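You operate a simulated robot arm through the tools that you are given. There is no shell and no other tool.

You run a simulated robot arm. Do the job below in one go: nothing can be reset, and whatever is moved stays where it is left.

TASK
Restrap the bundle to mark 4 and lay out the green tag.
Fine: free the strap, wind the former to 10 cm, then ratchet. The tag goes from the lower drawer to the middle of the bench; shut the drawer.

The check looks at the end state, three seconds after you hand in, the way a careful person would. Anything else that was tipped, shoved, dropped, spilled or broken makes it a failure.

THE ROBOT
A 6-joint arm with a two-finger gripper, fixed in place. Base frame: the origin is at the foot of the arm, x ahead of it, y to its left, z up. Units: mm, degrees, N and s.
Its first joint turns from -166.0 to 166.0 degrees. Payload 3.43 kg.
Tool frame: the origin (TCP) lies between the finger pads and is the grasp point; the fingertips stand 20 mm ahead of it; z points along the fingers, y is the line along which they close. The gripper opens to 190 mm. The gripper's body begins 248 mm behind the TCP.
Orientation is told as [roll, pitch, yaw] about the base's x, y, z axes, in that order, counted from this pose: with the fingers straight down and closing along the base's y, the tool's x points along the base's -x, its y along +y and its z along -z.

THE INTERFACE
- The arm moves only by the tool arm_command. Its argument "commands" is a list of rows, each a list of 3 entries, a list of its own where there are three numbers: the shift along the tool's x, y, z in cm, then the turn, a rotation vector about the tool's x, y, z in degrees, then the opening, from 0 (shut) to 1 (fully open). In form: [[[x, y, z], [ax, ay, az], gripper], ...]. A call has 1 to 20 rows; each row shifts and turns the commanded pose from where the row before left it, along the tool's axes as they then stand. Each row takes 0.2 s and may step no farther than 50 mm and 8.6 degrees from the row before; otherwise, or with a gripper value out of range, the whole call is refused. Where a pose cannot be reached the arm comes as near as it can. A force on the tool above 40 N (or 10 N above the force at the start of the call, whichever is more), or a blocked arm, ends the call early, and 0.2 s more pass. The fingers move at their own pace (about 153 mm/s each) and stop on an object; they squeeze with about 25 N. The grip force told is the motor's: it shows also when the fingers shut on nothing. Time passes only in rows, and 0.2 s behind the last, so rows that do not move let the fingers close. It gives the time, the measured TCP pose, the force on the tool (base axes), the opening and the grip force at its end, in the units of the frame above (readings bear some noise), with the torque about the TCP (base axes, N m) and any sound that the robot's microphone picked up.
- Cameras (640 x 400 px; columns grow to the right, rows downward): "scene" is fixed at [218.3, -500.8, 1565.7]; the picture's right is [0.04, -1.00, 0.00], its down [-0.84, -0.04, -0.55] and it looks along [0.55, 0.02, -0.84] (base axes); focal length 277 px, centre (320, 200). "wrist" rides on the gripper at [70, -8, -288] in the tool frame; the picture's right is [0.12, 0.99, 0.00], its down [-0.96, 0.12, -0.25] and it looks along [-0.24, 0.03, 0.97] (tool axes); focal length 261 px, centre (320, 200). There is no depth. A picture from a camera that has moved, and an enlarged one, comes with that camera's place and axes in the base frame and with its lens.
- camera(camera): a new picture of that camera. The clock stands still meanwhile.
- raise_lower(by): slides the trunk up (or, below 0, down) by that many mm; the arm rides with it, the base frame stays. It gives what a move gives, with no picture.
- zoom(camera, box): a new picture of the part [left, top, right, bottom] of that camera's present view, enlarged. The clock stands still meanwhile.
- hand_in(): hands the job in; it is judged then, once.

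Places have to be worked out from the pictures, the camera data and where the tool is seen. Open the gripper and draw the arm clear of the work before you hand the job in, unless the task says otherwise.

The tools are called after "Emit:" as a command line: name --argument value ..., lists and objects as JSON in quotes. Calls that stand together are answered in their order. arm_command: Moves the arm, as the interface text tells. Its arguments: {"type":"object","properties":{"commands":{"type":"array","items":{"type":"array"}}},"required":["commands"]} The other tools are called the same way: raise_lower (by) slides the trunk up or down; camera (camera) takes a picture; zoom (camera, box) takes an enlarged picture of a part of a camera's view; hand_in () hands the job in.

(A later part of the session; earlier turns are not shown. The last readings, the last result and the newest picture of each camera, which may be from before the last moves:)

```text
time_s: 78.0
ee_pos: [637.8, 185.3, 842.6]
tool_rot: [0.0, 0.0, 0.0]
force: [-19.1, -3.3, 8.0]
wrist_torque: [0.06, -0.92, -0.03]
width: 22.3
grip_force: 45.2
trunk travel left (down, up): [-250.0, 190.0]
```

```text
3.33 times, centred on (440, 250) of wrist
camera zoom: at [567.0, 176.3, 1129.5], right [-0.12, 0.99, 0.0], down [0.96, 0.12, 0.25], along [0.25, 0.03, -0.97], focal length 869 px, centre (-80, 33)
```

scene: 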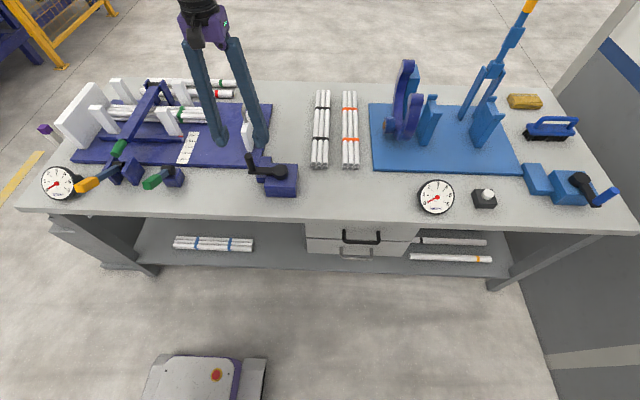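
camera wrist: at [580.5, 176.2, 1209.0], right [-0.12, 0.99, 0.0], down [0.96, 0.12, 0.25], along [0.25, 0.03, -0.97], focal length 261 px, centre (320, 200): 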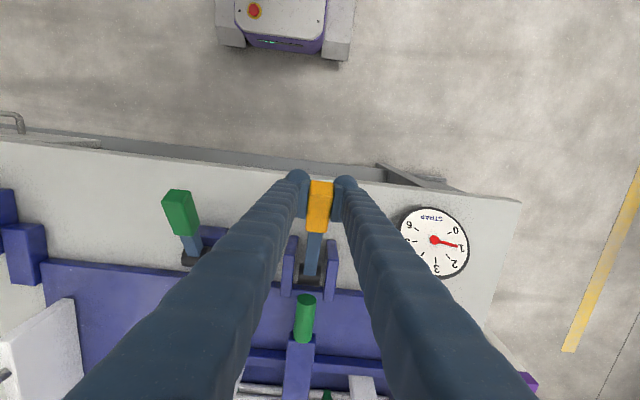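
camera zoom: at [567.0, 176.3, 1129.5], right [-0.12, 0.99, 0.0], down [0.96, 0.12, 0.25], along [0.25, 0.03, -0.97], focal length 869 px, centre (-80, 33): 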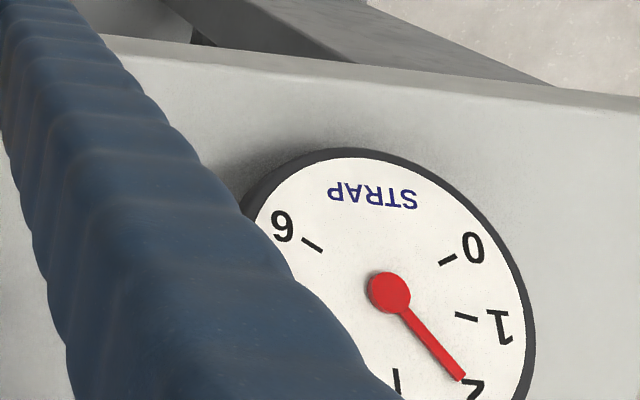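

The gauge now reads 2. I return the lever and make the third stroke.

Emit:
arm_command --commands '[[[0.15, 0, -0.5], [0, 0, 0], 0], [[0, 0, -0.6], [0, 0, 0], 0], [[0.05, 0, -0.8], [0, 0, 0], 0], [[0, 0, -0.8], [0, 0, 0], 0], [[-0.07, 0, -0.99], [0, 0, 0], 0], [[-0.14, 0, -0.99], [0, 0, 0], 0], [[-0.2, 0, -0.97], [0, 0, 0], 0], [[-0.28, 0, -0.96], [0, 0, 0], 0], [[-0.34, 0, -0.95], [0, 0, 0], 0], [[-0.1, 0, -0.3], [0, 0, 0], 0], [[0, 0, 0], [0, 0, 0], 0]]'

Emit:
arm_command --commands '[[[0.12, 0, 0.3], [0, 0, 0], 0], [[0.34, 0, 0.95], [0, 0, 0], 0], [[0.28, 0, 0.96], [0, 0, 0], 0], [[0.2, 0, 0.97], [0, 0, 0], 0], [[0.14, 0, 0.99], [0, 0, 0], 0], [[0.07, 0, 0.99], [0, 0, 0], 0], [[0, 0, 0.8], [0, 0, 0], 0], [[-0.05, 0, 0.8], [0, 0, 0], 0], [[0, 0, 0.6], [0, 0, 0], 0], [[-0.05, 0, 0.5], [0, 0, 0], 0], [[0, 0, 0], [0, 0, 0], 0]]'

Emit:
zoom --camera "wrist" --box '[380, 190, 500, 310]'

```text
time_s: 80.4
ee_pos: [649.5, 184.2, 918.9]
tool_rot: [0.0, 0.1, -0.1]
force: [4.1, -6.3, -26.2]
wrist_torque: [0.11, 0.62, -0.06]
width: 22.6
grip_force: 44.8
trunk travel left (down, up): [-250.0, 190.0]
```

```text
time_s: 82.8
ee_pos: [638.5, 184.9, 840.8]
tool_rot: [0.0, -0.1, 0.1]
force: [-16.6, -5.7, 9.3]
wrist_torque: [0.13, -1.19, -0.05]
width: 22.1
grip_force: 45.2
trunk travel left (down, up): [-250.0, 190.0]
```

```text
3.33 times, centred on (440, 250) of wrist
camera zoom: at [566.2, 176.1, 1128.9], right [-0.12, 0.99, 0.0], down [0.96, 0.12, 0.25], along [0.25, 0.03, -0.97], focal length 869 px, centre (-80, 33)
```

zoom: 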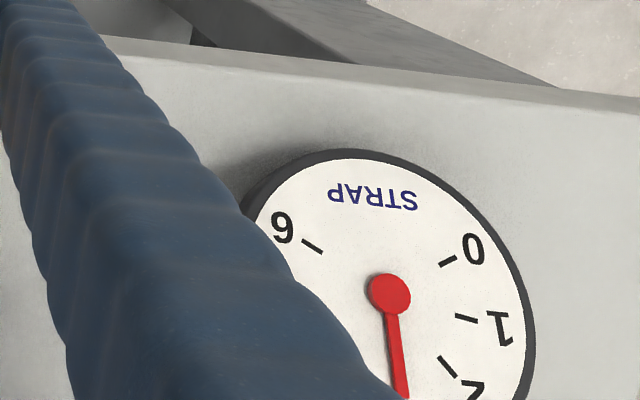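

The gauge reads 3. One more full stroke should bring it to 4.

Emit:
arm_command --commands '[[[0.1, 0, -0.5], [0, 0, 0], 0], [[0, 0, -0.6], [0, 0, 0], 0], [[0.05, 0, -0.8], [0, 0, 0], 0], [[0, 0, -0.8], [0, 0, 0], 0], [[-0.07, 0, -0.99], [0, 0, 0], 0], [[-0.14, 0, -0.99], [0, 0, 0], 0], [[-0.2, 0, -0.97], [0, 0, 0], 0], [[-0.28, 0, -0.96], [0, 0, 0], 0], [[-0.34, 0, -0.95], [0, 0, 0], 0], [[-0.1, 0, -0.25], [0, 0, 0], 0], [[0, 0, 0], [0, 0, 0], 0]]'

Emit:
arm_command --commands '[[[0.12, 0, 0.3], [0, 0, 0], 0], [[0.34, 0, 0.95], [0, 0, 0], 0], [[0.28, 0, 0.96], [0, 0, 0], 0], [[0.2, 0, 0.97], [0, 0, 0], 0], [[0.14, 0, 0.99], [0, 0, 0], 0], [[0.07, 0, 0.99], [0, 0, 0], 0], [[0, 0, 0.8], [0, 0, 0], 0], [[-0.05, 0, 0.8], [0, 0, 0], 0], [[0, 0, 0.6], [0, 0, 0], 0], [[-0.05, 0, 0.5], [0, 0, 0], 0], [[0, 0, 0], [0, 0, 0], 0]]'

Emit:
zoom --camera "wrist" --box '[380, 190, 500, 310]'

Emit:
zoom --camera "scene" --box '[30, 120, 190, 220]'

```text
time_s: 85.2
ee_pos: [647.7, 185.1, 917.9]
tool_rot: [-0.1, 0.2, 0.0]
force: [-0.3, 3.9, -36.4]
wrist_torque: [-0.04, 0.45, 0.11]
width: 22.7
grip_force: 45.2
trunk travel left (down, up): [-250.0, 190.0]
```

```text
time_s: 87.6
ee_pos: [637.5, 184.7, 842.9]
tool_rot: [-0.1, 0.0, 0.0]
force: [-14.4, -3.2, 10.9]
wrist_torque: [0.1, -1.28, 0.0]
width: 22.3
grip_force: 45.2
trunk travel left (down, up): [-250.0, 190.0]
```

```text
3.33 times, centred on (440, 250) of wrist
camera zoom: at [565.5, 176.1, 1128.7], right [-0.12, 0.99, 0.0], down [0.96, 0.12, 0.25], along [0.25, 0.03, -0.97], focal length 869 px, centre (-80, 33)
```

zoom: 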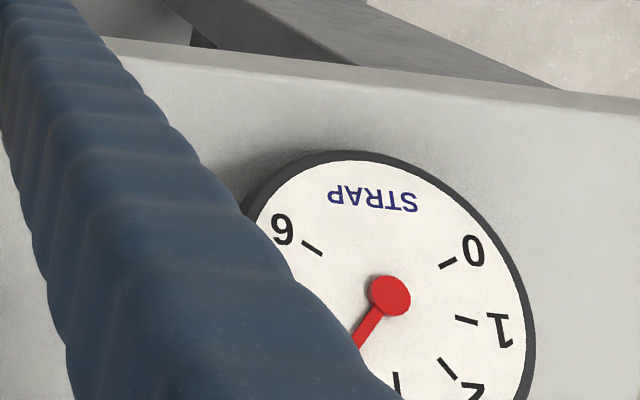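

```text
4.00 times, centred on (110, 170) of scene
camera zoom: at [218.3, -500.8, 1565.7], right [0.04, -1.0, 0.0], down [-0.84, -0.04, -0.55], along [0.55, 0.02, -0.84], focal length 1108 px, centre (1160, 320)
```

zoom: 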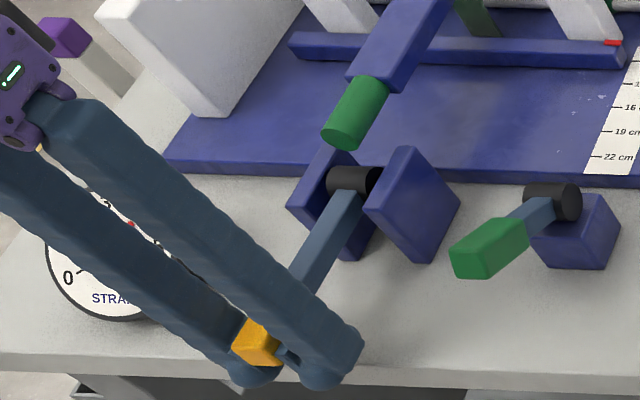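

The needle is now at 4 and the dark strap is visible around the bundle again. I let the lever back up to rest, open, and lift straight off it.

Emit:
arm_command --commands '[[[0.1, 0, -0.5], [0, 0, 0], 0], [[0, 0, -0.6], [0, 0, 0], 0], [[0.05, 0, -0.8], [0, 0, 0], 0], [[0, 0, -0.8], [0, 0, 0], 0], [[-0.07, 0, -0.99], [0, 0, 0], 0], [[-0.14, 0, -0.99], [0, 0, 0], 0], [[-0.2, 0, -0.97], [0, 0, 0], 0], [[-0.28, 0, -0.96], [0, 0, 0], 0], [[-0.34, 0, -0.85], [0, 0, 0], 0], [[0, 0, 0], [0, 0, 0], 0], [[0, 0, 0], [0, 0, 0], 0.2], [[0, 0, 0], [0, 0, 0], 0.4], [[0, 0, 0], [0, 0, 0], 0.4], [[0, 0, -4], [0, 0, 0], 0.4], [[0, 0, -4], [0, 0, 0], 0.4], [[0, 0, -4], [0, 0, 0], 0.4], [[0, 0, -4], [0, 0, 0], 0.4], [[0, 0, 0], [0, 0, 0], 0.4]]'

Emit:
camera --camera "wrist"

Emit:
zoom --camera "scene" --box '[30, 60, 230, 220]'

```text
time_s: 91.4
ee_pos: [646.2, 185.2, 1074.6]
tool_rot: [0.0, -0.1, 0.1]
force: [0.3, 0.6, 0.1]
wrist_torque: [0.01, 0.02, -0.02]
width: 75.9
grip_force: 0.1
trunk travel left (down, up): [-250.0, 190.0]
```

```text
taken
camera wrist: at [575.4, 176.4, 1361.9], right [-0.12, 0.99, 0.0], down [0.96, 0.12, 0.25], along [0.25, 0.03, -0.97], focal length 261 px, centre (320, 200)
```

wrist: 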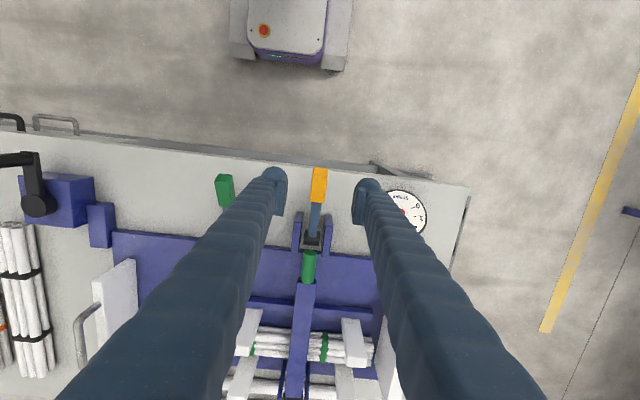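

```text
2.50 times, centred on (130, 140) of scene
camera zoom: at [218.3, -500.8, 1565.7], right [0.04, -1.0, 0.0], down [-0.84, -0.04, -0.55], along [0.55, 0.02, -0.84], focal length 693 px, centre (795, 350)
```

zoom: 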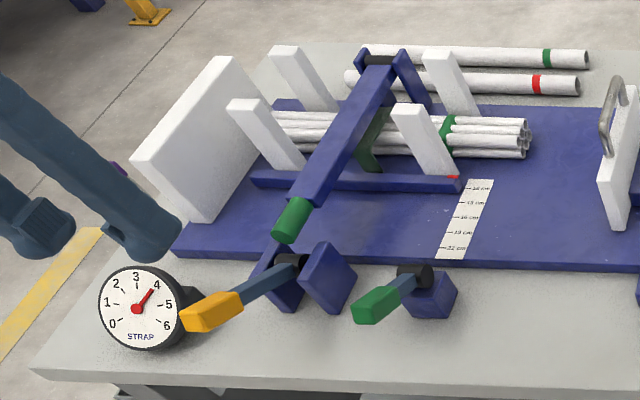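

The gauge now reads 4 and the former sits at 10 cm, so the strapping part is done. I move the arm round in front of the bench toward the drawers at y≈-630, staying at z≈1075.

Emit:
arm_command --commands '[[[3.3, -3.6, 0], [0, 0, 0], 0.4], [[3.3, -3.6, 0], [0, 0, 0], 0.4], [[3.3, -3.6, 0], [0, 0, 0], 0.4], [[3.3, -3.6, 0], [0, 0, 0], 0.4], [[3.3, -3.6, 0], [0, 0, 0], 0.4], [[0.4, -4.9, 0], [0, 0, 0], 0.4], [[0.4, -4.9, 0], [0, 0, 0], 0.4], [[0.4, -4.9, 0], [0, 0, 0], 0.4], [[0.4, -4.9, 0], [0, 0, 0], 0.4], [[0.4, -4.9, 0], [0, 0, 0], 0.4], [[0.4, -4.9, 0], [0, 0, 0], 0.4], [[0.4, -4.9, 0], [0, 0, 0], 0.4], [[0.4, -4.9, 0], [0, 0, 0], 0.4], [[0.4, -4.9, 0], [0, 0, 0], 0.4], [[0.4, -4.9, 0], [0, 0, 0], 0.4], [[0.4, -4.9, 0], [0, 0, 0], 0.4], [[0.4, -4.9, 0], [0, 0, 0], 0.4], [[0, 0, 0], [0, 0, 0], 0.4]]'

Emit:
camera --camera "wrist"

Emit:
camera --camera "scene"

```text
time_s: 95.2
ee_pos: [433.0, -583.4, 1072.9]
tool_rot: [0.1, -0.1, 0.0]
force: [-0.9, -0.7, -0.2]
wrist_torque: [0.12, -0.01, -0.02]
width: 76.0
grip_force: 0.0
trunk travel left (down, up): [-250.0, 190.0]
```

```text
taken
camera wrist: at [361.2, -592.1, 1361.0], right [-0.12, 0.99, 0.0], down [0.96, 0.12, 0.25], along [0.25, 0.03, -0.97], focal length 261 px, centre (320, 200)
```

wrist: 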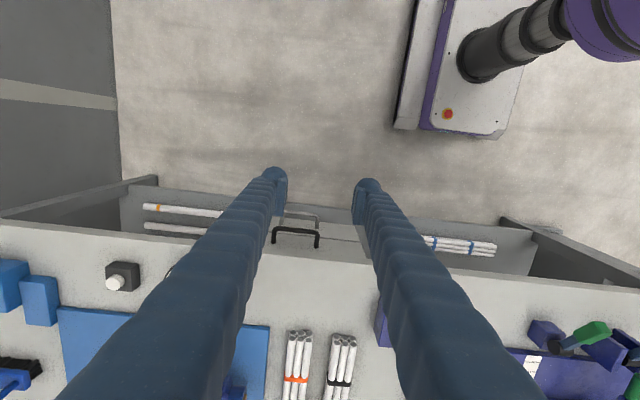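

```text
taken
```

scene: 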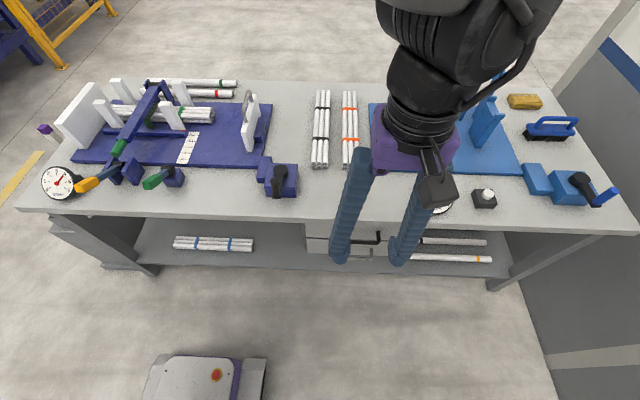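

Both drawer handles are in view between the fingers, black on the upper drawer and grey on the lower. I enlarge to get their geometry.

Emit:
zoom --camera "wrist" --box '[250, 190, 370, 270]'

```text
5.00 times, centred on (310, 230) of wrist
camera zoom: at [361.2, -592.1, 1361.0], right [-0.12, 0.99, 0.0], down [0.96, 0.12, 0.25], along [0.25, 0.03, -0.97], focal length 1303 px, centre (370, 50)
```

zoom: 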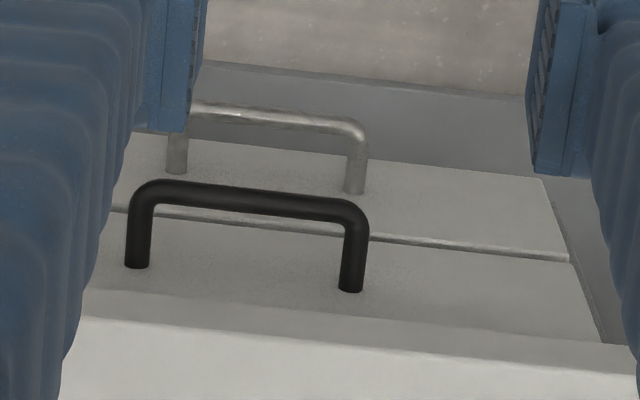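

The grey lower handle's bar is at about (628,-628,525) between posts at y≈-569 and -686, with the drawer face at x≈673. I will grip it with the tool turned nearly horizontal and the fingers closing vertically, so first I turn the tool to yaw -90.

Emit:
arm_command --commands '[[[0, 0, 0], [0, 0, 8.2], 0.4], [[0, 0, 0], [0, 0, 8.2], 0.4], [[0, 0, 0], [0, 0, 8.2], 0.4], [[0, 0, 0], [0, 0, 8.2], 0.4], [[0, 0, 0], [0, 0, 8.2], 0.4], [[0, 0, 0], [0, 0, 8.2], 0.4], [[0, 0, 0], [0, 0, 8.2], 0.4], [[0, 0, 0], [0, 0, 8.2], 0.4], [[0, 0, 0], [0, 0, 8.2], 0.4], [[0, 0, 0], [0, 0, 8.2], 0.4], [[0, 0, 0], [0, 0, 8.0], 0.4], [[0, 0, 4], [0, 0, 0], 0.4], [[0, 0, 4], [0, 0, 0], 0.4], [[0, 0, 4], [0, 0, 0], 0.4], [[0, 0, 0], [0, 0, 0], 0.4]]'

Emit:
arm_command --commands '[[[0, 0, 0], [-8.3, 0, 0], 0.3], [[0, 0, 0], [-8.3, 0, 0], 0.3], [[0, 0, 0], [-8.3, 0, 0], 0.3], [[0, 0, 0], [-8.3, 0, 0], 0.3], [[0, 0, 0], [0, 0, 0], 0.3]]'

Emit:
camera --camera "wrist"

Emit:
camera --camera "scene"

```text
time_s: 98.4
ee_pos: [433.0, -584.3, 954.6]
tool_rot: [0.3, 0.0, -90.0]
force: [-0.1, -0.8, -0.1]
wrist_torque: [0.04, -0.02, 0.0]
width: 75.9
grip_force: 0.1
trunk travel left (down, up): [-250.0, 190.0]
```

```text
time_s: 99.6
ee_pos: [433.9, -584.3, 954.6]
tool_rot: [33.4, 0.1, -90.0]
force: [-0.1, 0.2, -0.4]
wrist_torque: [0.06, -0.05, 0.04]
width: 56.9
grip_force: 0.0
trunk travel left (down, up): [-250.0, 190.0]
```

```text
taken
camera wrist: at [268.7, -513.9, 1189.9], right [0.83, 0.12, 0.55], down [-0.04, -0.96, 0.27], along [0.56, -0.25, -0.79], focal length 261 px, centre (320, 200)
```

wrist: 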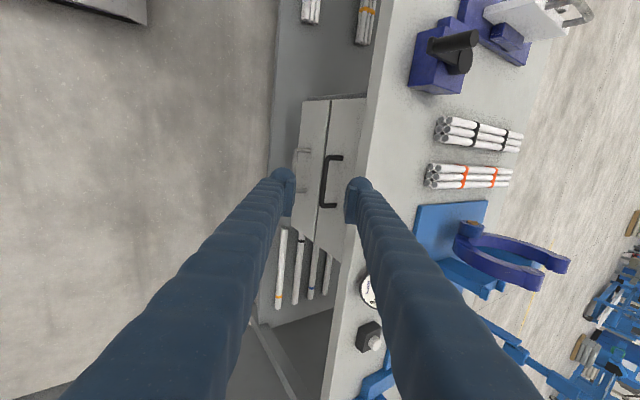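

```text
taken
```

scene: 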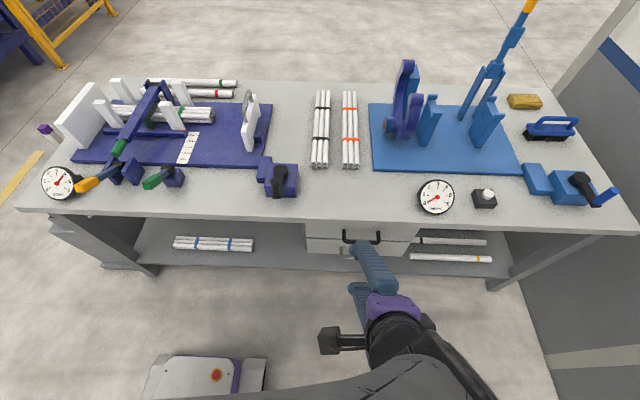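

The tilt goes the right way. I tilt to about 75° and then bring the tool down in front of the lower handle, stopping about 90 mm short of it.

Emit:
arm_command --commands '[[[0, 0, 0], [-8.3, 0, 0], 0.3], [[0, 0, 0], [-8.3, 0, 0], 0.3], [[0, 0, 0], [-8.3, 0, 0], 0.3], [[0, 0, 0], [-8.3, 0, 0], 0.3], [[0, 0, 0], [-8.3, 0, 0], 0.3], [[0, 0, 0], [0, 0, 0], 0.3]]'

Emit:
camera --camera "scene"

```text
time_s: 101.0
ee_pos: [432.1, -583.7, 954.0]
tool_rot: [75.0, 0.0, -90.0]
force: [-0.4, -0.3, -1.2]
wrist_torque: [0.04, -0.07, 0.08]
width: 56.9
grip_force: 0.1
trunk travel left (down, up): [-250.0, 190.0]
```

```text
taken
```

scene: 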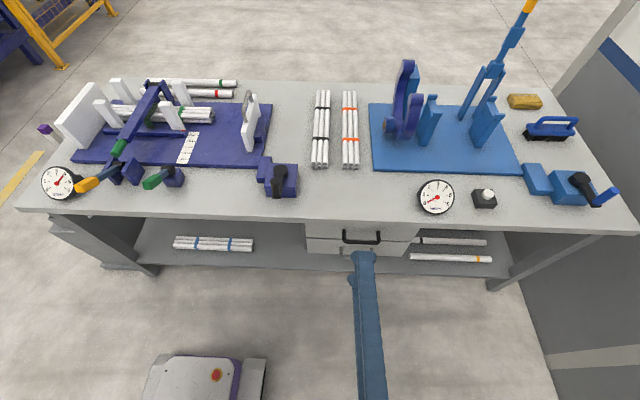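

The tool reached the tilted pose cleanly. Now I descend to the height of the lower handle.

Emit:
arm_command --commands '[[[-0.44, -3.94, 1.93], [0, 0, 0], 0.3], [[-0.44, -3.94, 1.93], [0, 0, 0], 0.3], [[-0.44, -3.94, 1.93], [0, 0, 0], 0.3], [[-0.44, -3.94, 1.93], [0, 0, 0], 0.3], [[-0.44, -3.94, 1.93], [0, 0, 0], 0.3], [[-0.44, -3.94, 1.93], [0, 0, 0], 0.3], [[-0.44, -3.94, 1.93], [0, 0, 0], 0.3], [[-0.44, -3.94, 1.93], [0, 0, 0], 0.3], [[-0.44, -3.94, 1.93], [0, 0, 0], 0.3], [[-0.44, -3.94, 1.93], [0, 0, 0], 0.3], [[0, 0, 0], [0, 0, 0], 0.3]]'

Emit:
camera --camera "wrist"

Emit:
camera --camera "scene"

```text
time_s: 103.4
ee_pos: [518.7, -626.3, 524.6]
tool_rot: [74.8, 0.0, -90.0]
force: [-0.1, 1.0, -0.7]
wrist_torque: [-0.01, -0.05, 0.01]
width: 56.9
grip_force: 0.1
trunk travel left (down, up): [-250.0, 190.0]
```

```text
taken
camera wrist: at [238.5, -556.0, 590.4], right [0.26, 0.12, 0.96], down [-0.21, -0.96, 0.18], along [0.94, -0.25, -0.23], focal length 261 px, centre (320, 200)
```

wrist: 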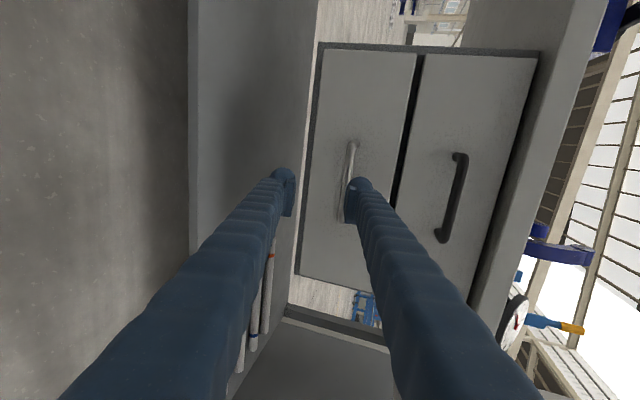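

```text
taken
```

scene: 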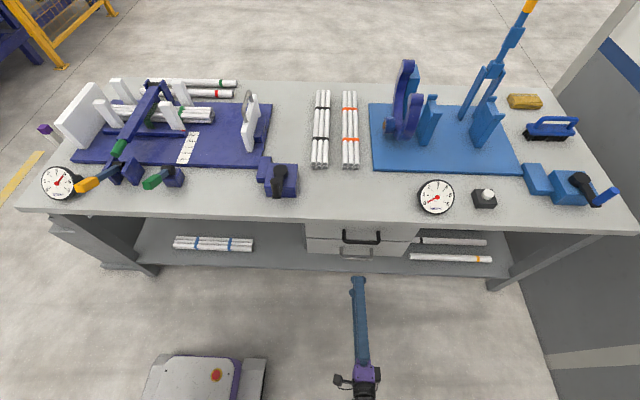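

The tool is in front of the lower drawer. I enlarge the wrist view to find the grey bar's height against the fingers.

Emit:
zoom --camera "wrist" --box '[270, 110, 480, 260]'

Emit:
zoom --camera "scene" --box '[290, 200, 430, 310]'

```text
2.67 times, centred on (375, 185) of wrist
camera zoom: at [238.5, -556.0, 590.4], right [0.26, 0.12, 0.96], down [-0.21, -0.96, 0.18], along [0.94, -0.25, -0.23], focal length 695 px, centre (173, 240)
```

zoom: 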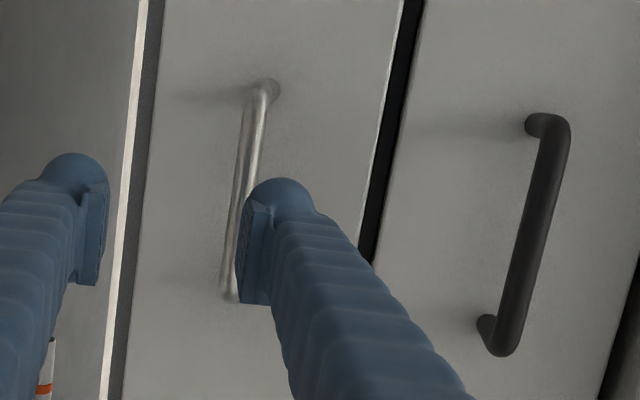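

```text
3.64 times, centred on (360, 255) of scene
camera zoom: at [218.3, -500.8, 1565.7], right [0.04, -1.0, 0.0], down [-0.84, -0.04, -0.55], along [0.55, 0.02, -0.84], focal length 1008 px, centre (174, 0)
```

zoom: 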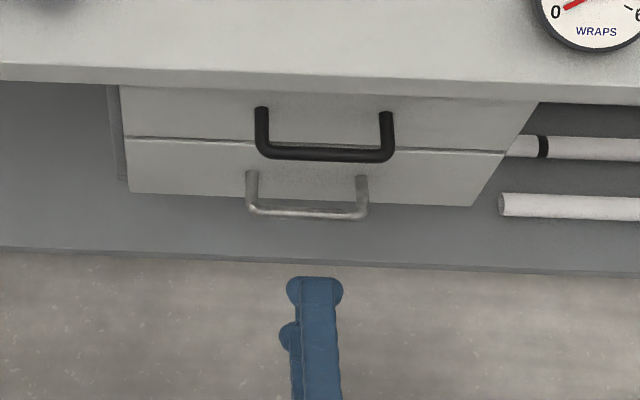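

The bar appears at about z≈533, x≈626. I move straight in to it (about 98 mm forward, 10 mm up) with the fingers open around it.

Emit:
arm_command --commands '[[[0, 1.2, 3.08], [0, 0, 0], 0.3], [[0, 1.2, 3.08], [0, 0, 0], 0.3], [[0, 1.2, 3.08], [0, 0, 0], 0.3], [[0, 0, 0], [0, 0, 0], 0.3]]'

Emit:
zoom --camera "wrist" --box '[240, 110, 400, 260]'

Emit:
zoom --camera "scene" --box '[290, 200, 430, 310]'

```text
time_s: 104.4
ee_pos: [612.4, -627.3, 534.1]
tool_rot: [74.8, 0.0, -90.0]
force: [-0.3, -0.2, -0.7]
wrist_torque: [-0.01, 0.0, 0.01]
width: 56.8
grip_force: 0.0
trunk travel left (down, up): [-250.0, 190.0]
```

```text
2.67 times, centred on (320, 185) of wrist
camera zoom: at [333.6, -557.8, 600.9], right [0.26, 0.12, 0.96], down [-0.21, -0.96, 0.18], along [0.94, -0.25, -0.23], focal length 695 px, centre (320, 240)
```

zoom: 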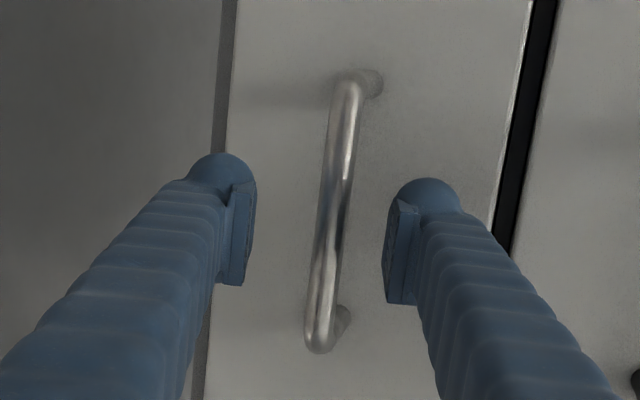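

```text
3.64 times, centred on (360, 255) of scene
camera zoom: at [218.3, -500.8, 1565.7], right [0.04, -1.0, 0.0], down [-0.84, -0.04, -0.55], along [0.55, 0.02, -0.84], focal length 1008 px, centre (174, 0)
```

zoom: 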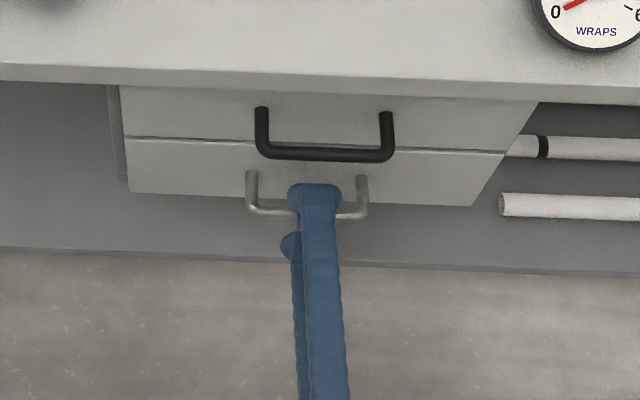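

The bar lies between the fingers, about 5 mm above their centre line. I shift up 5 mm and in 5 mm, then close on it.

Emit:
arm_command --commands '[[[0, 0.58, 0.35], [0, 0, 0], 0.3], [[0, 0, 0], [0, 0, 0], 0.15], [[0, 0, 0], [0, 0, 0], 0.0], [[0, 0, 0], [0, 0, 0], 0.0], [[0, 0, 0], [0, 0, 0], 0.0]]'

Emit:
zoom --camera "wrist" --box '[240, 110, 400, 260]'

```text
time_s: 105.6
ee_pos: [619.1, -627.8, 537.9]
tool_rot: [74.7, 0.0, -90.0]
force: [-3.4, -1.3, -9.1]
wrist_torque: [-1.08, 0.1, 0.26]
width: 12.6
grip_force: 45.1
trunk travel left (down, up): [-250.0, 190.0]
```

```text
2.67 times, centred on (320, 185) of wrist
camera zoom: at [339.2, -557.4, 604.7], right [0.26, 0.12, 0.96], down [-0.21, -0.96, 0.18], along [0.94, -0.25, -0.23], focal length 695 px, centre (320, 240)
```

zoom: 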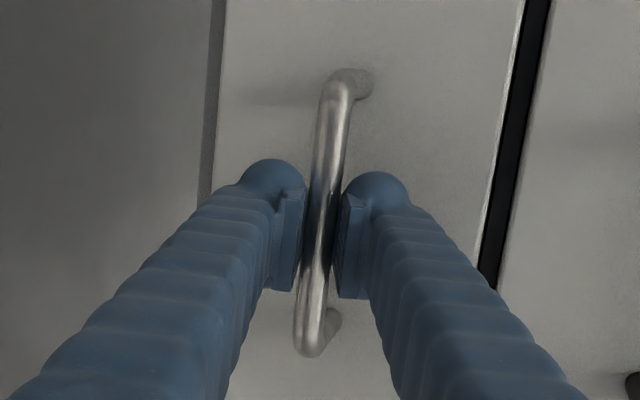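

The bar is gripped (12.6 mm). I pull the drawer toward the robot, 45 mm at first, and watch the force.

Emit:
arm_command --commands '[[[0, -0.26, -0.97], [0, 0, 0], 0], [[0, -0.39, -1.45], [0, 0, 0], 0], [[0, -0.52, -1.93], [0, 0, 0], 0], [[0, 0, 0], [0, 0, 0], 0]]'

Emit:
camera --camera "scene"

```text
time_s: 106.6
ee_pos: [573.8, -626.8, 537.5]
tool_rot: [74.8, 0.0, -90.0]
force: [0.8, 0.0, -14.6]
wrist_torque: [-1.04, 0.11, 0.12]
width: 12.7
grip_force: 45.4
trunk travel left (down, up): [-250.0, 190.0]
```

```text
taken
```

scene: 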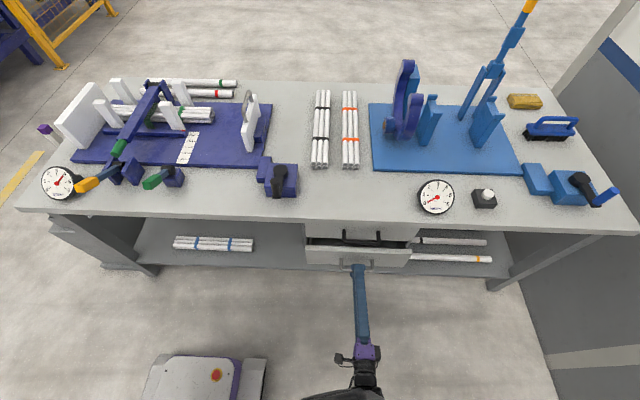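

The drawer is sliding open easily. I keep pulling about 160 mm more.

Emit:
arm_command --commands '[[[0, -0.6, -1.93], [0, 0, 0], 0], [[0, -0.52, -1.93], [0, 0, 0], 0], [[0, -0.52, -1.93], [0, 0, 0], 0], [[0, -0.52, -1.93], [0, 0, 0], 0], [[0, -0.52, -1.93], [0, 0, 0], 0], [[0, -0.52, -1.93], [0, 0, 0], 0], [[0, -0.52, -1.93], [0, 0, 0], 0], [[0, -0.52, -1.93], [0, 0, 0], 0], [[0, 0, 0], [0, 0, 0], 0]]'

Emit:
camera --camera "scene"

Emit:
zoom --camera "scene" --box '[280, 210, 440, 320]'

```text
time_s: 108.6
ee_pos: [415.1, -626.8, 538.4]
tool_rot: [74.6, 0.1, -89.9]
force: [0.7, 3.1, -26.9]
wrist_torque: [-1.04, 0.22, 0.32]
width: 12.5
grip_force: 45.3
trunk travel left (down, up): [-250.0, 190.0]
```

```text
taken
```

scene: 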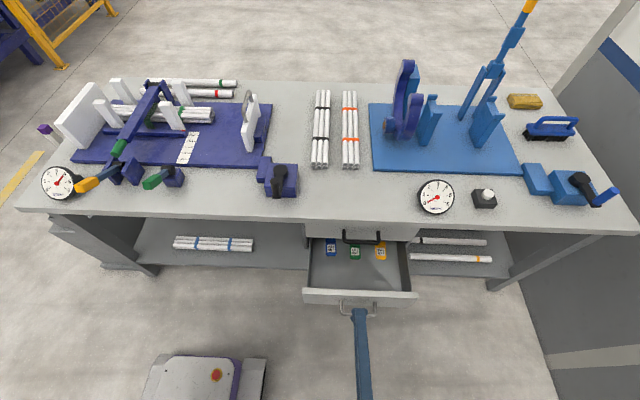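

```text
3.64 times, centred on (360, 265) of scene
camera zoom: at [218.3, -500.8, 1565.7], right [0.04, -1.0, 0.0], down [-0.84, -0.04, -0.55], along [0.55, 0.02, -0.84], focal length 1008 px, centre (174, -36)
```

zoom: 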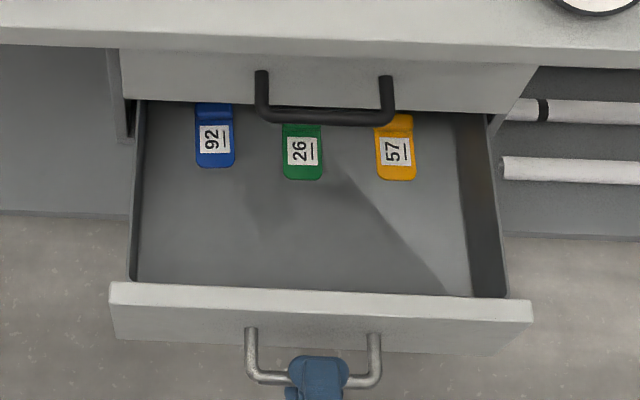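

The drawer is open 204 mm and shows three tags: blue, green (middle, "26") and yellow, all at the back. The green one is at x≈680, still under the bench, so I pull about 110 mm more while easing the 27 N vertical load.

Emit:
arm_command --commands '[[[0, -0.67, -1.9], [0, 0, 0], 0], [[0, -0.53, -1.93], [0, 0, 0], 0], [[0, -0.53, -1.93], [0, 0, 0], 0], [[0, -0.53, -1.93], [0, 0, 0], 0], [[0, 0, 0], [0, 0, 0], 0]]'

Emit:
zoom --camera "scene" --box '[280, 210, 440, 320]'

```text
time_s: 109.8
ee_pos: [335.5, -627.8, 537.7]
tool_rot: [74.9, 0.0, -90.0]
force: [0.9, 6.9, -21.2]
wrist_torque: [-1.09, 0.17, -0.04]
width: 12.6
grip_force: 45.1
trunk travel left (down, up): [-250.0, 190.0]
```

```text
3.64 times, centred on (360, 265) of scene
camera zoom: at [218.3, -500.8, 1565.7], right [0.04, -1.0, 0.0], down [-0.84, -0.04, -0.55], along [0.55, 0.02, -0.84], focal length 1008 px, centre (174, -36)
```

zoom: 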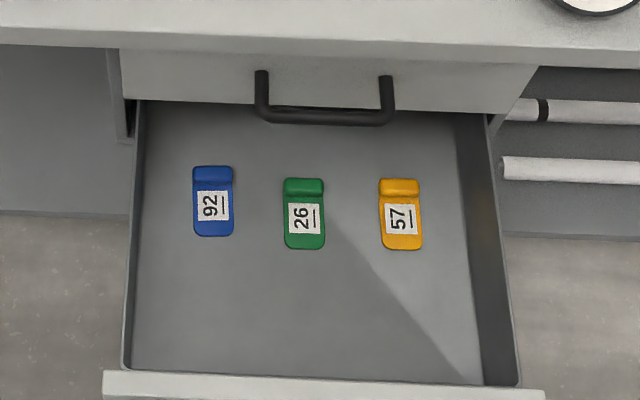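

The green tag is now near x≈606. I pull another 45 mm so the gripper can come straight down in front of the upper drawer's handle.

Emit:
arm_command --commands '[[[0, -0.5, -1.45], [0, 0, 0], 0], [[0, -0.4, -1.45], [0, 0, 0], 0], [[0, -0.4, -1.45], [0, 0, 0], 0], [[0, 0, 0], [0, 0, 0], 0]]'

Emit:
zoom --camera "scene" --box '[280, 210, 440, 320]'

```text
time_s: 110.8
ee_pos: [289.5, -626.8, 537.6]
tool_rot: [75.1, -0.1, -89.9]
force: [0.7, 10.3, 4.1]
wrist_torque: [0.94, -0.05, 0.05]
width: 12.7
grip_force: 45.2
trunk travel left (down, up): [-250.0, 190.0]
```

```text
3.64 times, centred on (360, 265) of scene
camera zoom: at [218.3, -500.8, 1565.7], right [0.04, -1.0, 0.0], down [-0.84, -0.04, -0.55], along [0.55, 0.02, -0.84], focal length 1008 px, centre (174, -36)
```

zoom: 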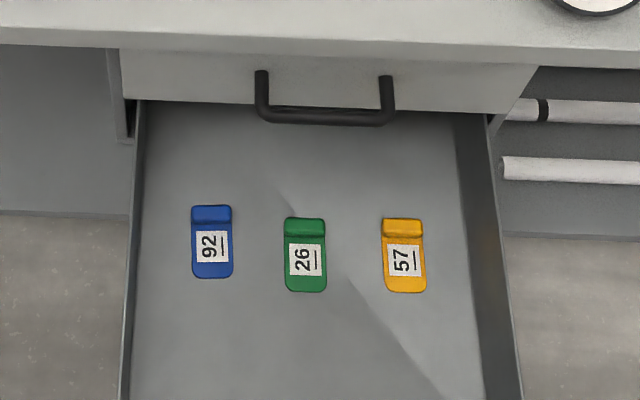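

The green tag is now near (560,-628), about 80 mm long and 45 mm wide. I release the handle, back straight off it, and rise in front of the bench.

Emit:
arm_command --commands '[[[0, 0, 0], [0, 0, 0], 0.15], [[0, 0, 0], [0, 0, 0], 0.3], [[0, 0, -1.5], [0, 0, 0], 0.3], [[0, 0, -2.5], [0, 0, 0], 0.3], [[0, 4.3, -1.0], [0, 0, 0], 0.3], [[0, 4.3, -0.8], [0, 0, 0], 0.3], [[0, 4.3, 0], [0, 0, 0], 0.3], [[0, 4.3, 0], [0, 0, 0], 0.3], [[0, 4.3, 0.5], [0, 0, 0], 0.3], [[0, 4.3, 1], [0, 0, 0], 0.3], [[0, 4.3, 1], [0, 0, 0], 0.3], [[0, 0, 0], [0, 0, 0], 0.3]]'

Emit:
camera --camera "scene"

Emit:
camera --camera "wrist"

```text
time_s: 113.4
ee_pos: [338.6, -625.9, 836.9]
tool_rot: [74.9, 0.0, -90.0]
force: [-0.6, 1.1, -0.1]
wrist_torque: [0.03, 0.02, -0.05]
width: 57.3
grip_force: 0.1
trunk travel left (down, up): [-250.0, 190.0]
```

```text
taken
```

scene: 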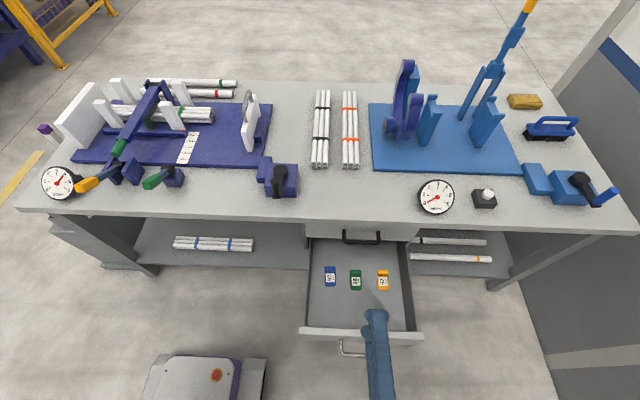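

```text
taken
camera wrist: at [58.8, -556.2, 903.7], right [0.26, 0.12, 0.96], down [-0.21, -0.96, 0.18], along [0.94, -0.25, -0.22], focal length 261 px, centre (320, 200)
```

wrist: 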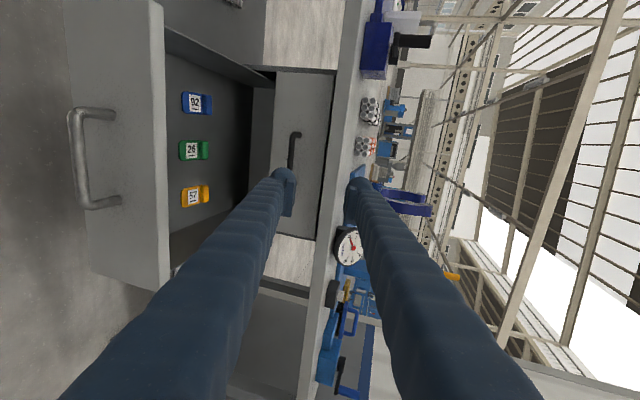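

The drawer stays open with the three tags untouched. I turn the tool back to pointing straight down at yaw 0.

Emit:
arm_command --commands '[[[0, 0, 0], [8.3, 0, 0], 0.4], [[0, 0, 0], [8.3, 0, 0], 0.4], [[0, 0, 0], [8.3, 0, 0], 0.4], [[0, 0, 0], [8.3, 0, 0], 0.4], [[0, 0, 0], [8.3, 0, 0], 0.4], [[0, 0, 0], [8.3, 0, 0], 0.4], [[0, 0, 0], [8.3, 0, 0], 0.4], [[0, 0, 0], [8.3, 0, 0], 0.4], [[0, 0, 0], [8.3, 0, 0], 0.4], [[0, 0, 0], [0.2, 0, 0], 0.4]]'

Emit:
arm_command --commands '[[[0, 0, 0], [0, 0, -8.2], 0.4], [[0, 0, 0], [0, 0, -8.2], 0.4], [[0, 0, 0], [0, 0, -8.2], 0.4], [[0, 0, 0], [0, 0, -8.2], 0.4], [[0, 0, 0], [0, 0, -8.2], 0.4], [[0, 0, 0], [0, 0, -8.2], 0.4], [[0, 0, 0], [0, 0, -8.2], 0.4], [[0, 0, 0], [0, 0, -8.2], 0.4], [[0, 0, 0], [0, 0, -8.2], 0.4], [[0, 0, 0], [0, 0, -8.2], 0.4], [[0, 0, 0], [0, 0, -8.0], 0.4], [[0, 0, 0], [0, 0, 0], 0.4]]'

Emit:
camera --camera "wrist"

```text
time_s: 115.6
ee_pos: [336.6, -626.4, 836.2]
tool_rot: [-0.1, 0.0, -90.0]
force: [0.8, 0.0, -0.1]
wrist_torque: [-0.02, 0.05, -0.04]
width: 76.0
grip_force: 0.1
trunk travel left (down, up): [-250.0, 190.0]
```

```text
time_s: 118.2
ee_pos: [335.6, -627.4, 836.2]
tool_rot: [0.0, 0.1, 0.0]
force: [-0.9, 1.6, -0.8]
wrist_torque: [-0.04, 0.01, 0.0]
width: 75.9
grip_force: 0.0
trunk travel left (down, up): [-250.0, 190.0]
```

```text
taken
camera wrist: at [265.8, -636.2, 1123.3], right [-0.12, 0.99, 0.0], down [0.96, 0.12, 0.25], along [0.24, 0.03, -0.97], focal length 261 px, centre (320, 200)
```

wrist: 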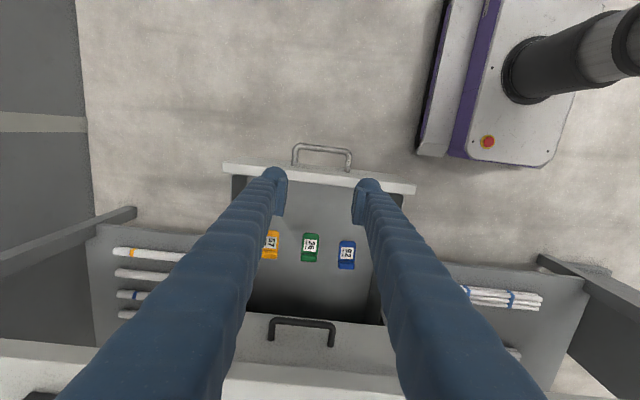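

The green tag triangulates to (560,-628,479). I move above it at z≈760 and take a close look.

Emit:
arm_command --commands '[[[-4.48, 0, 1.5], [0, 0, 0], 0.4], [[-4.48, 0, 1.5], [0, 0, 0], 0.4], [[-4.48, 0, 1.5], [0, 0, 0], 0.4], [[-4.48, 0, 1.5], [0, 0, 0], 0.4], [[-4.48, 0, 1.5], [0, 0, 0], 0.4], [[0, 0, 0], [0, 0, 0], 0.4]]'

Emit:
zoom --camera "wrist" --box '[250, 120, 400, 230]'

Emit:
camera --camera "wrist"

```text
time_s: 119.6
ee_pos: [559.5, -626.4, 762.7]
tool_rot: [0.1, 0.2, 0.0]
force: [-0.6, -0.4, 0.6]
wrist_torque: [-0.01, 0.02, -0.04]
width: 76.0
grip_force: 0.1
trunk travel left (down, up): [-250.0, 190.0]
```

```text
3.64 times, centred on (325, 175) of wrist
camera zoom: at [489.7, -634.8, 1049.5], right [-0.12, 0.99, 0.0], down [0.96, 0.11, 0.25], along [0.24, 0.03, -0.97], focal length 948 px, centre (302, 291)
```

zoom: 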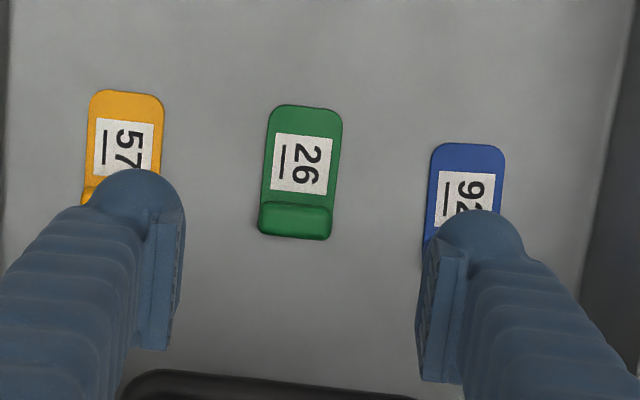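

```text
taken
camera wrist: at [489.7, -634.8, 1049.5], right [-0.12, 0.99, 0.0], down [0.96, 0.11, 0.25], along [0.24, 0.03, -0.97], focal length 261 px, centre (320, 200)
```

wrist: 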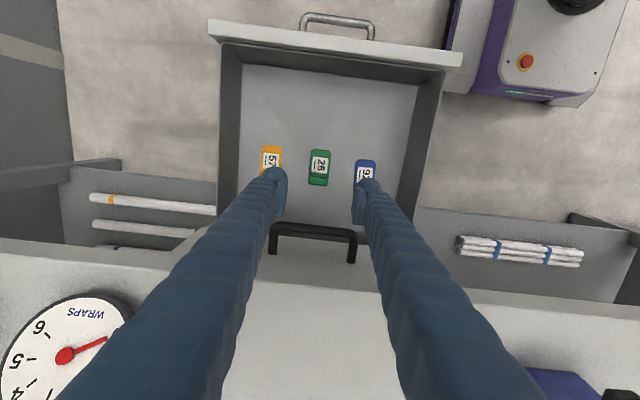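

The tag lies from x≈522 to 597, centred at y≈-627.5, with a raised tab at its far end and clear gaps to its neighbours. I line up on the tab side and descend to just above the drawer floor.

Emit:
arm_command --commands '[[[-1.5, -0.1, 4.3], [0, 0, 0], 0.37], [[0, 0, 4.3], [0, 0, 0], 0.37], [[0, 0, 4.3], [0, 0, 0], 0.37], [[0, 0, 4.3], [0, 0, 0], 0.37], [[0, 0, 4.3], [0, 0, 0], 0.37], [[0, 0, 3.5], [0, 0, 0], 0.37], [[0, 0, 0], [0, 0, 0], 0.37]]'

Emit:
zoom --camera "wrist" --box '[250, 120, 400, 230]'

Emit:
zoom --camera "scene" --box '[290, 210, 430, 310]'

```text
time_s: 121.2
ee_pos: [576.1, -627.6, 510.7]
tool_rot: [-0.1, 0.1, 0.0]
force: [-0.2, 0.4, -0.2]
wrist_torque: [0.06, -0.02, 0.0]
width: 70.3
grip_force: 0.2
trunk travel left (down, up): [-250.0, 190.0]
```

```text
3.64 times, centred on (325, 175) of wrist
camera zoom: at [505.5, -636.6, 798.4], right [-0.12, 0.99, 0.0], down [0.96, 0.12, 0.25], along [0.24, 0.03, -0.97], focal length 948 px, centre (302, 291)
```

zoom: 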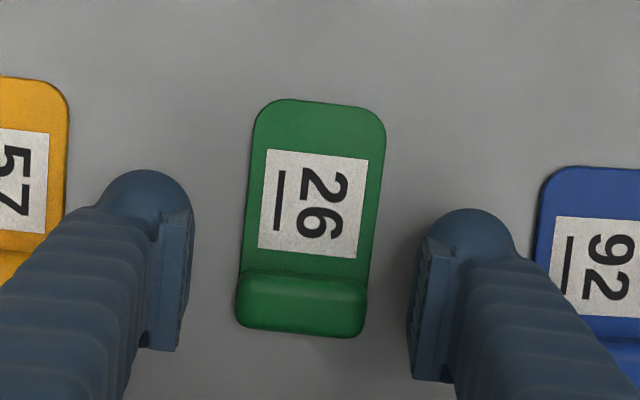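

```text
4.00 times, centred on (360, 260) of scene
camera zoom: at [218.3, -500.8, 1565.7], right [0.04, -1.0, 0.0], down [-0.84, -0.04, -0.55], along [0.55, 0.02, -0.84], focal length 1108 px, centre (160, -40)
```

zoom: 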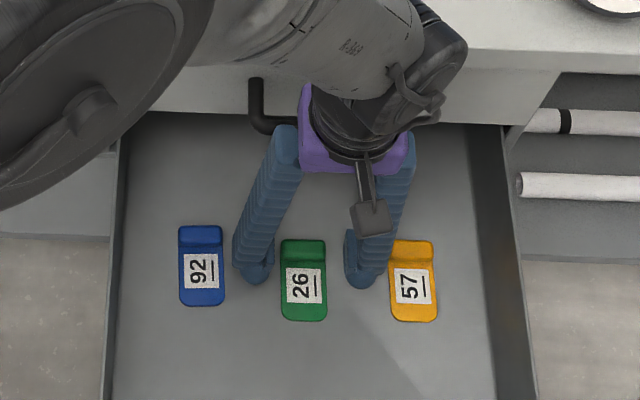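

The fingers straddle the tag and its raised tab, clear of the blue and yellow tags. I lower slowly toward the drawer floor, watching the force.

Emit:
arm_command --commands '[[[0, 0, 0.6], [0, 0, 0], 0.37], [[0, 0, 0.4], [0, 0, 0], 0.37], [[0, 0, 0.2], [0, 0, 0], 0.37], [[0, 0, 0], [0, 0, 0], 0.37]]'

Emit:
zoom --camera "wrist" --box '[250, 120, 400, 230]'

```text
time_s: 122.2
ee_pos: [576.0, -628.4, 498.0]
tool_rot: [0.0, 0.1, 0.0]
force: [0.1, 0.4, 0.5]
wrist_torque: [0.02, 0.0, 0.02]
width: 70.1
grip_force: 0.1
trunk travel left (down, up): [-250.0, 190.0]
```

```text
3.64 times, centred on (325, 175) of wrist
camera zoom: at [505.1, -637.4, 785.7], right [-0.12, 0.99, 0.0], down [0.96, 0.12, 0.25], along [0.24, 0.03, -0.97], focal length 948 px, centre (302, 291)
```

zoom: 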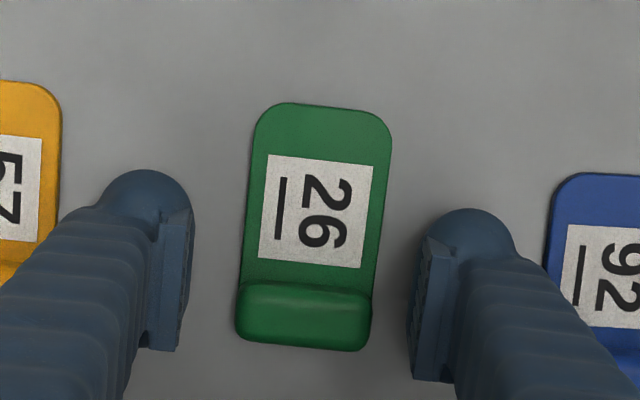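

No contact yet with the tips at about z≈478. I go down in 2 mm steps until I feel the floor lightly.

Emit:
arm_command --commands '[[[0, 0, 0.2], [0, 0, 0], 0.37], [[0, 0, 0], [0, 0, 0], 0.37]]'

Emit:
arm_command --commands '[[[0, 0, 0.15], [0, 0, 0], 0.37], [[0, 0, 0], [0, 0, 0], 0.37]]'

```text
time_s: 122.8
ee_pos: [575.8, -628.8, 496.5]
tool_rot: [0.0, 0.1, -0.1]
force: [-0.2, -0.1, 0.0]
wrist_torque: [-0.02, -0.01, -0.01]
width: 70.1
grip_force: 0.0
trunk travel left (down, up): [-250.0, 190.0]
```

```text
time_s: 123.4
ee_pos: [575.4, -629.4, 494.1]
tool_rot: [-0.1, 0.1, 0.1]
force: [0.5, 0.1, 0.4]
wrist_torque: [0.0, -0.01, -0.03]
width: 70.5
grip_force: 0.1
trunk travel left (down, up): [-250.0, 190.0]
```

No floor contact at tips z≈474, which should already be beside the tag's edges. I close the fingers slowly on it.

Emit:
arm_command --commands '[[[0, 0, 0], [0, 0, 0], 0.3], [[0, 0, 0], [0, 0, 0], 0.24], [[0, 0, 0], [0, 0, 0], 0.15], [[0, 0, 0], [0, 0, 0], 0.1], [[0, 0, 0], [0, 0, 0], 0.1]]'

Emit:
zoom --camera "wrist" --box '[250, 120, 400, 230]'

```text
time_s: 124.6
ee_pos: [575.3, -628.8, 495.1]
tool_rot: [0.0, 0.2, 0.0]
force: [-0.1, -0.7, -0.5]
wrist_torque: [-0.04, 0.0, 0.03]
width: 43.2
grip_force: 24.9
trunk travel left (down, up): [-250.0, 190.0]
```

```text
3.64 times, centred on (325, 175) of wrist
camera zoom: at [505.0, -637.3, 782.2], right [-0.12, 0.99, 0.0], down [0.96, 0.12, 0.25], along [0.24, 0.03, -0.97], focal length 948 px, centre (302, 291)
```

zoom: 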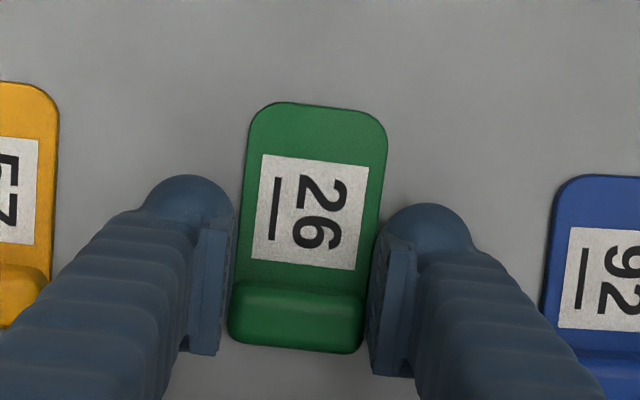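

The tag is held at 43 mm. I firm the grip and lift it a little to check that it comes along.

Emit:
arm_command --commands '[[[0, 0, 0], [0, 0, 0], 0.0], [[0, 0, 0], [0, 0, 0], 0.0], [[0, 0, -1.0], [0, 0, 0], 0.0], [[0, 0, -2.0], [0, 0, 0], 0.0], [[0, 0, -3.0], [0, 0, 0], 0.0], [[0, 0, 0], [0, 0, 0], 0.0]]'

Emit:
camera --camera "wrist"

Emit:
zoom --camera "scene" --box '[290, 210, 430, 310]'

```text
time_s: 126.0
ee_pos: [573.8, -629.4, 554.0]
tool_rot: [0.1, 0.0, 0.0]
force: [-0.9, 0.0, 0.2]
wrist_torque: [-0.01, -0.04, -0.01]
width: 43.6
grip_force: 24.6
trunk travel left (down, up): [-250.0, 190.0]
```

```text
taken
camera wrist: at [502.9, -637.8, 842.0], right [-0.12, 0.99, 0.0], down [0.96, 0.12, 0.25], along [0.24, 0.03, -0.97], focal length 261 px, centre (320, 200)
```

wrist: 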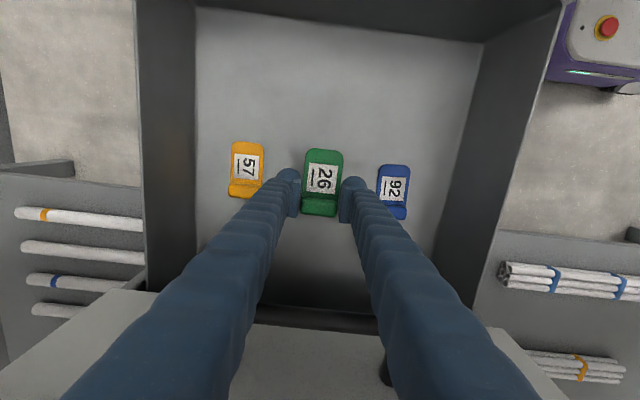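

```text
4.00 times, centred on (360, 260) of scene
camera zoom: at [218.3, -500.8, 1565.7], right [0.04, -1.0, 0.0], down [-0.84, -0.04, -0.55], along [0.55, 0.02, -0.84], focal length 1108 px, centre (160, -40)
```

zoom: 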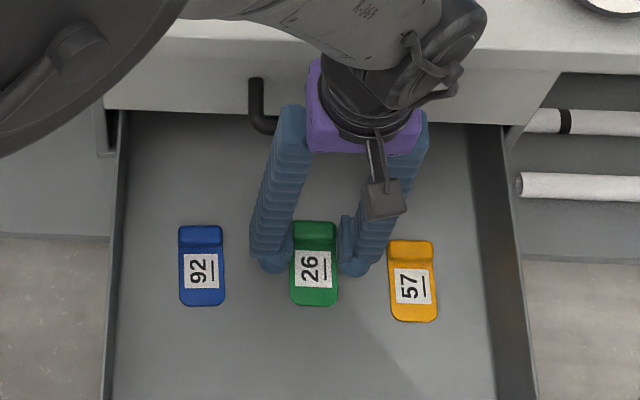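

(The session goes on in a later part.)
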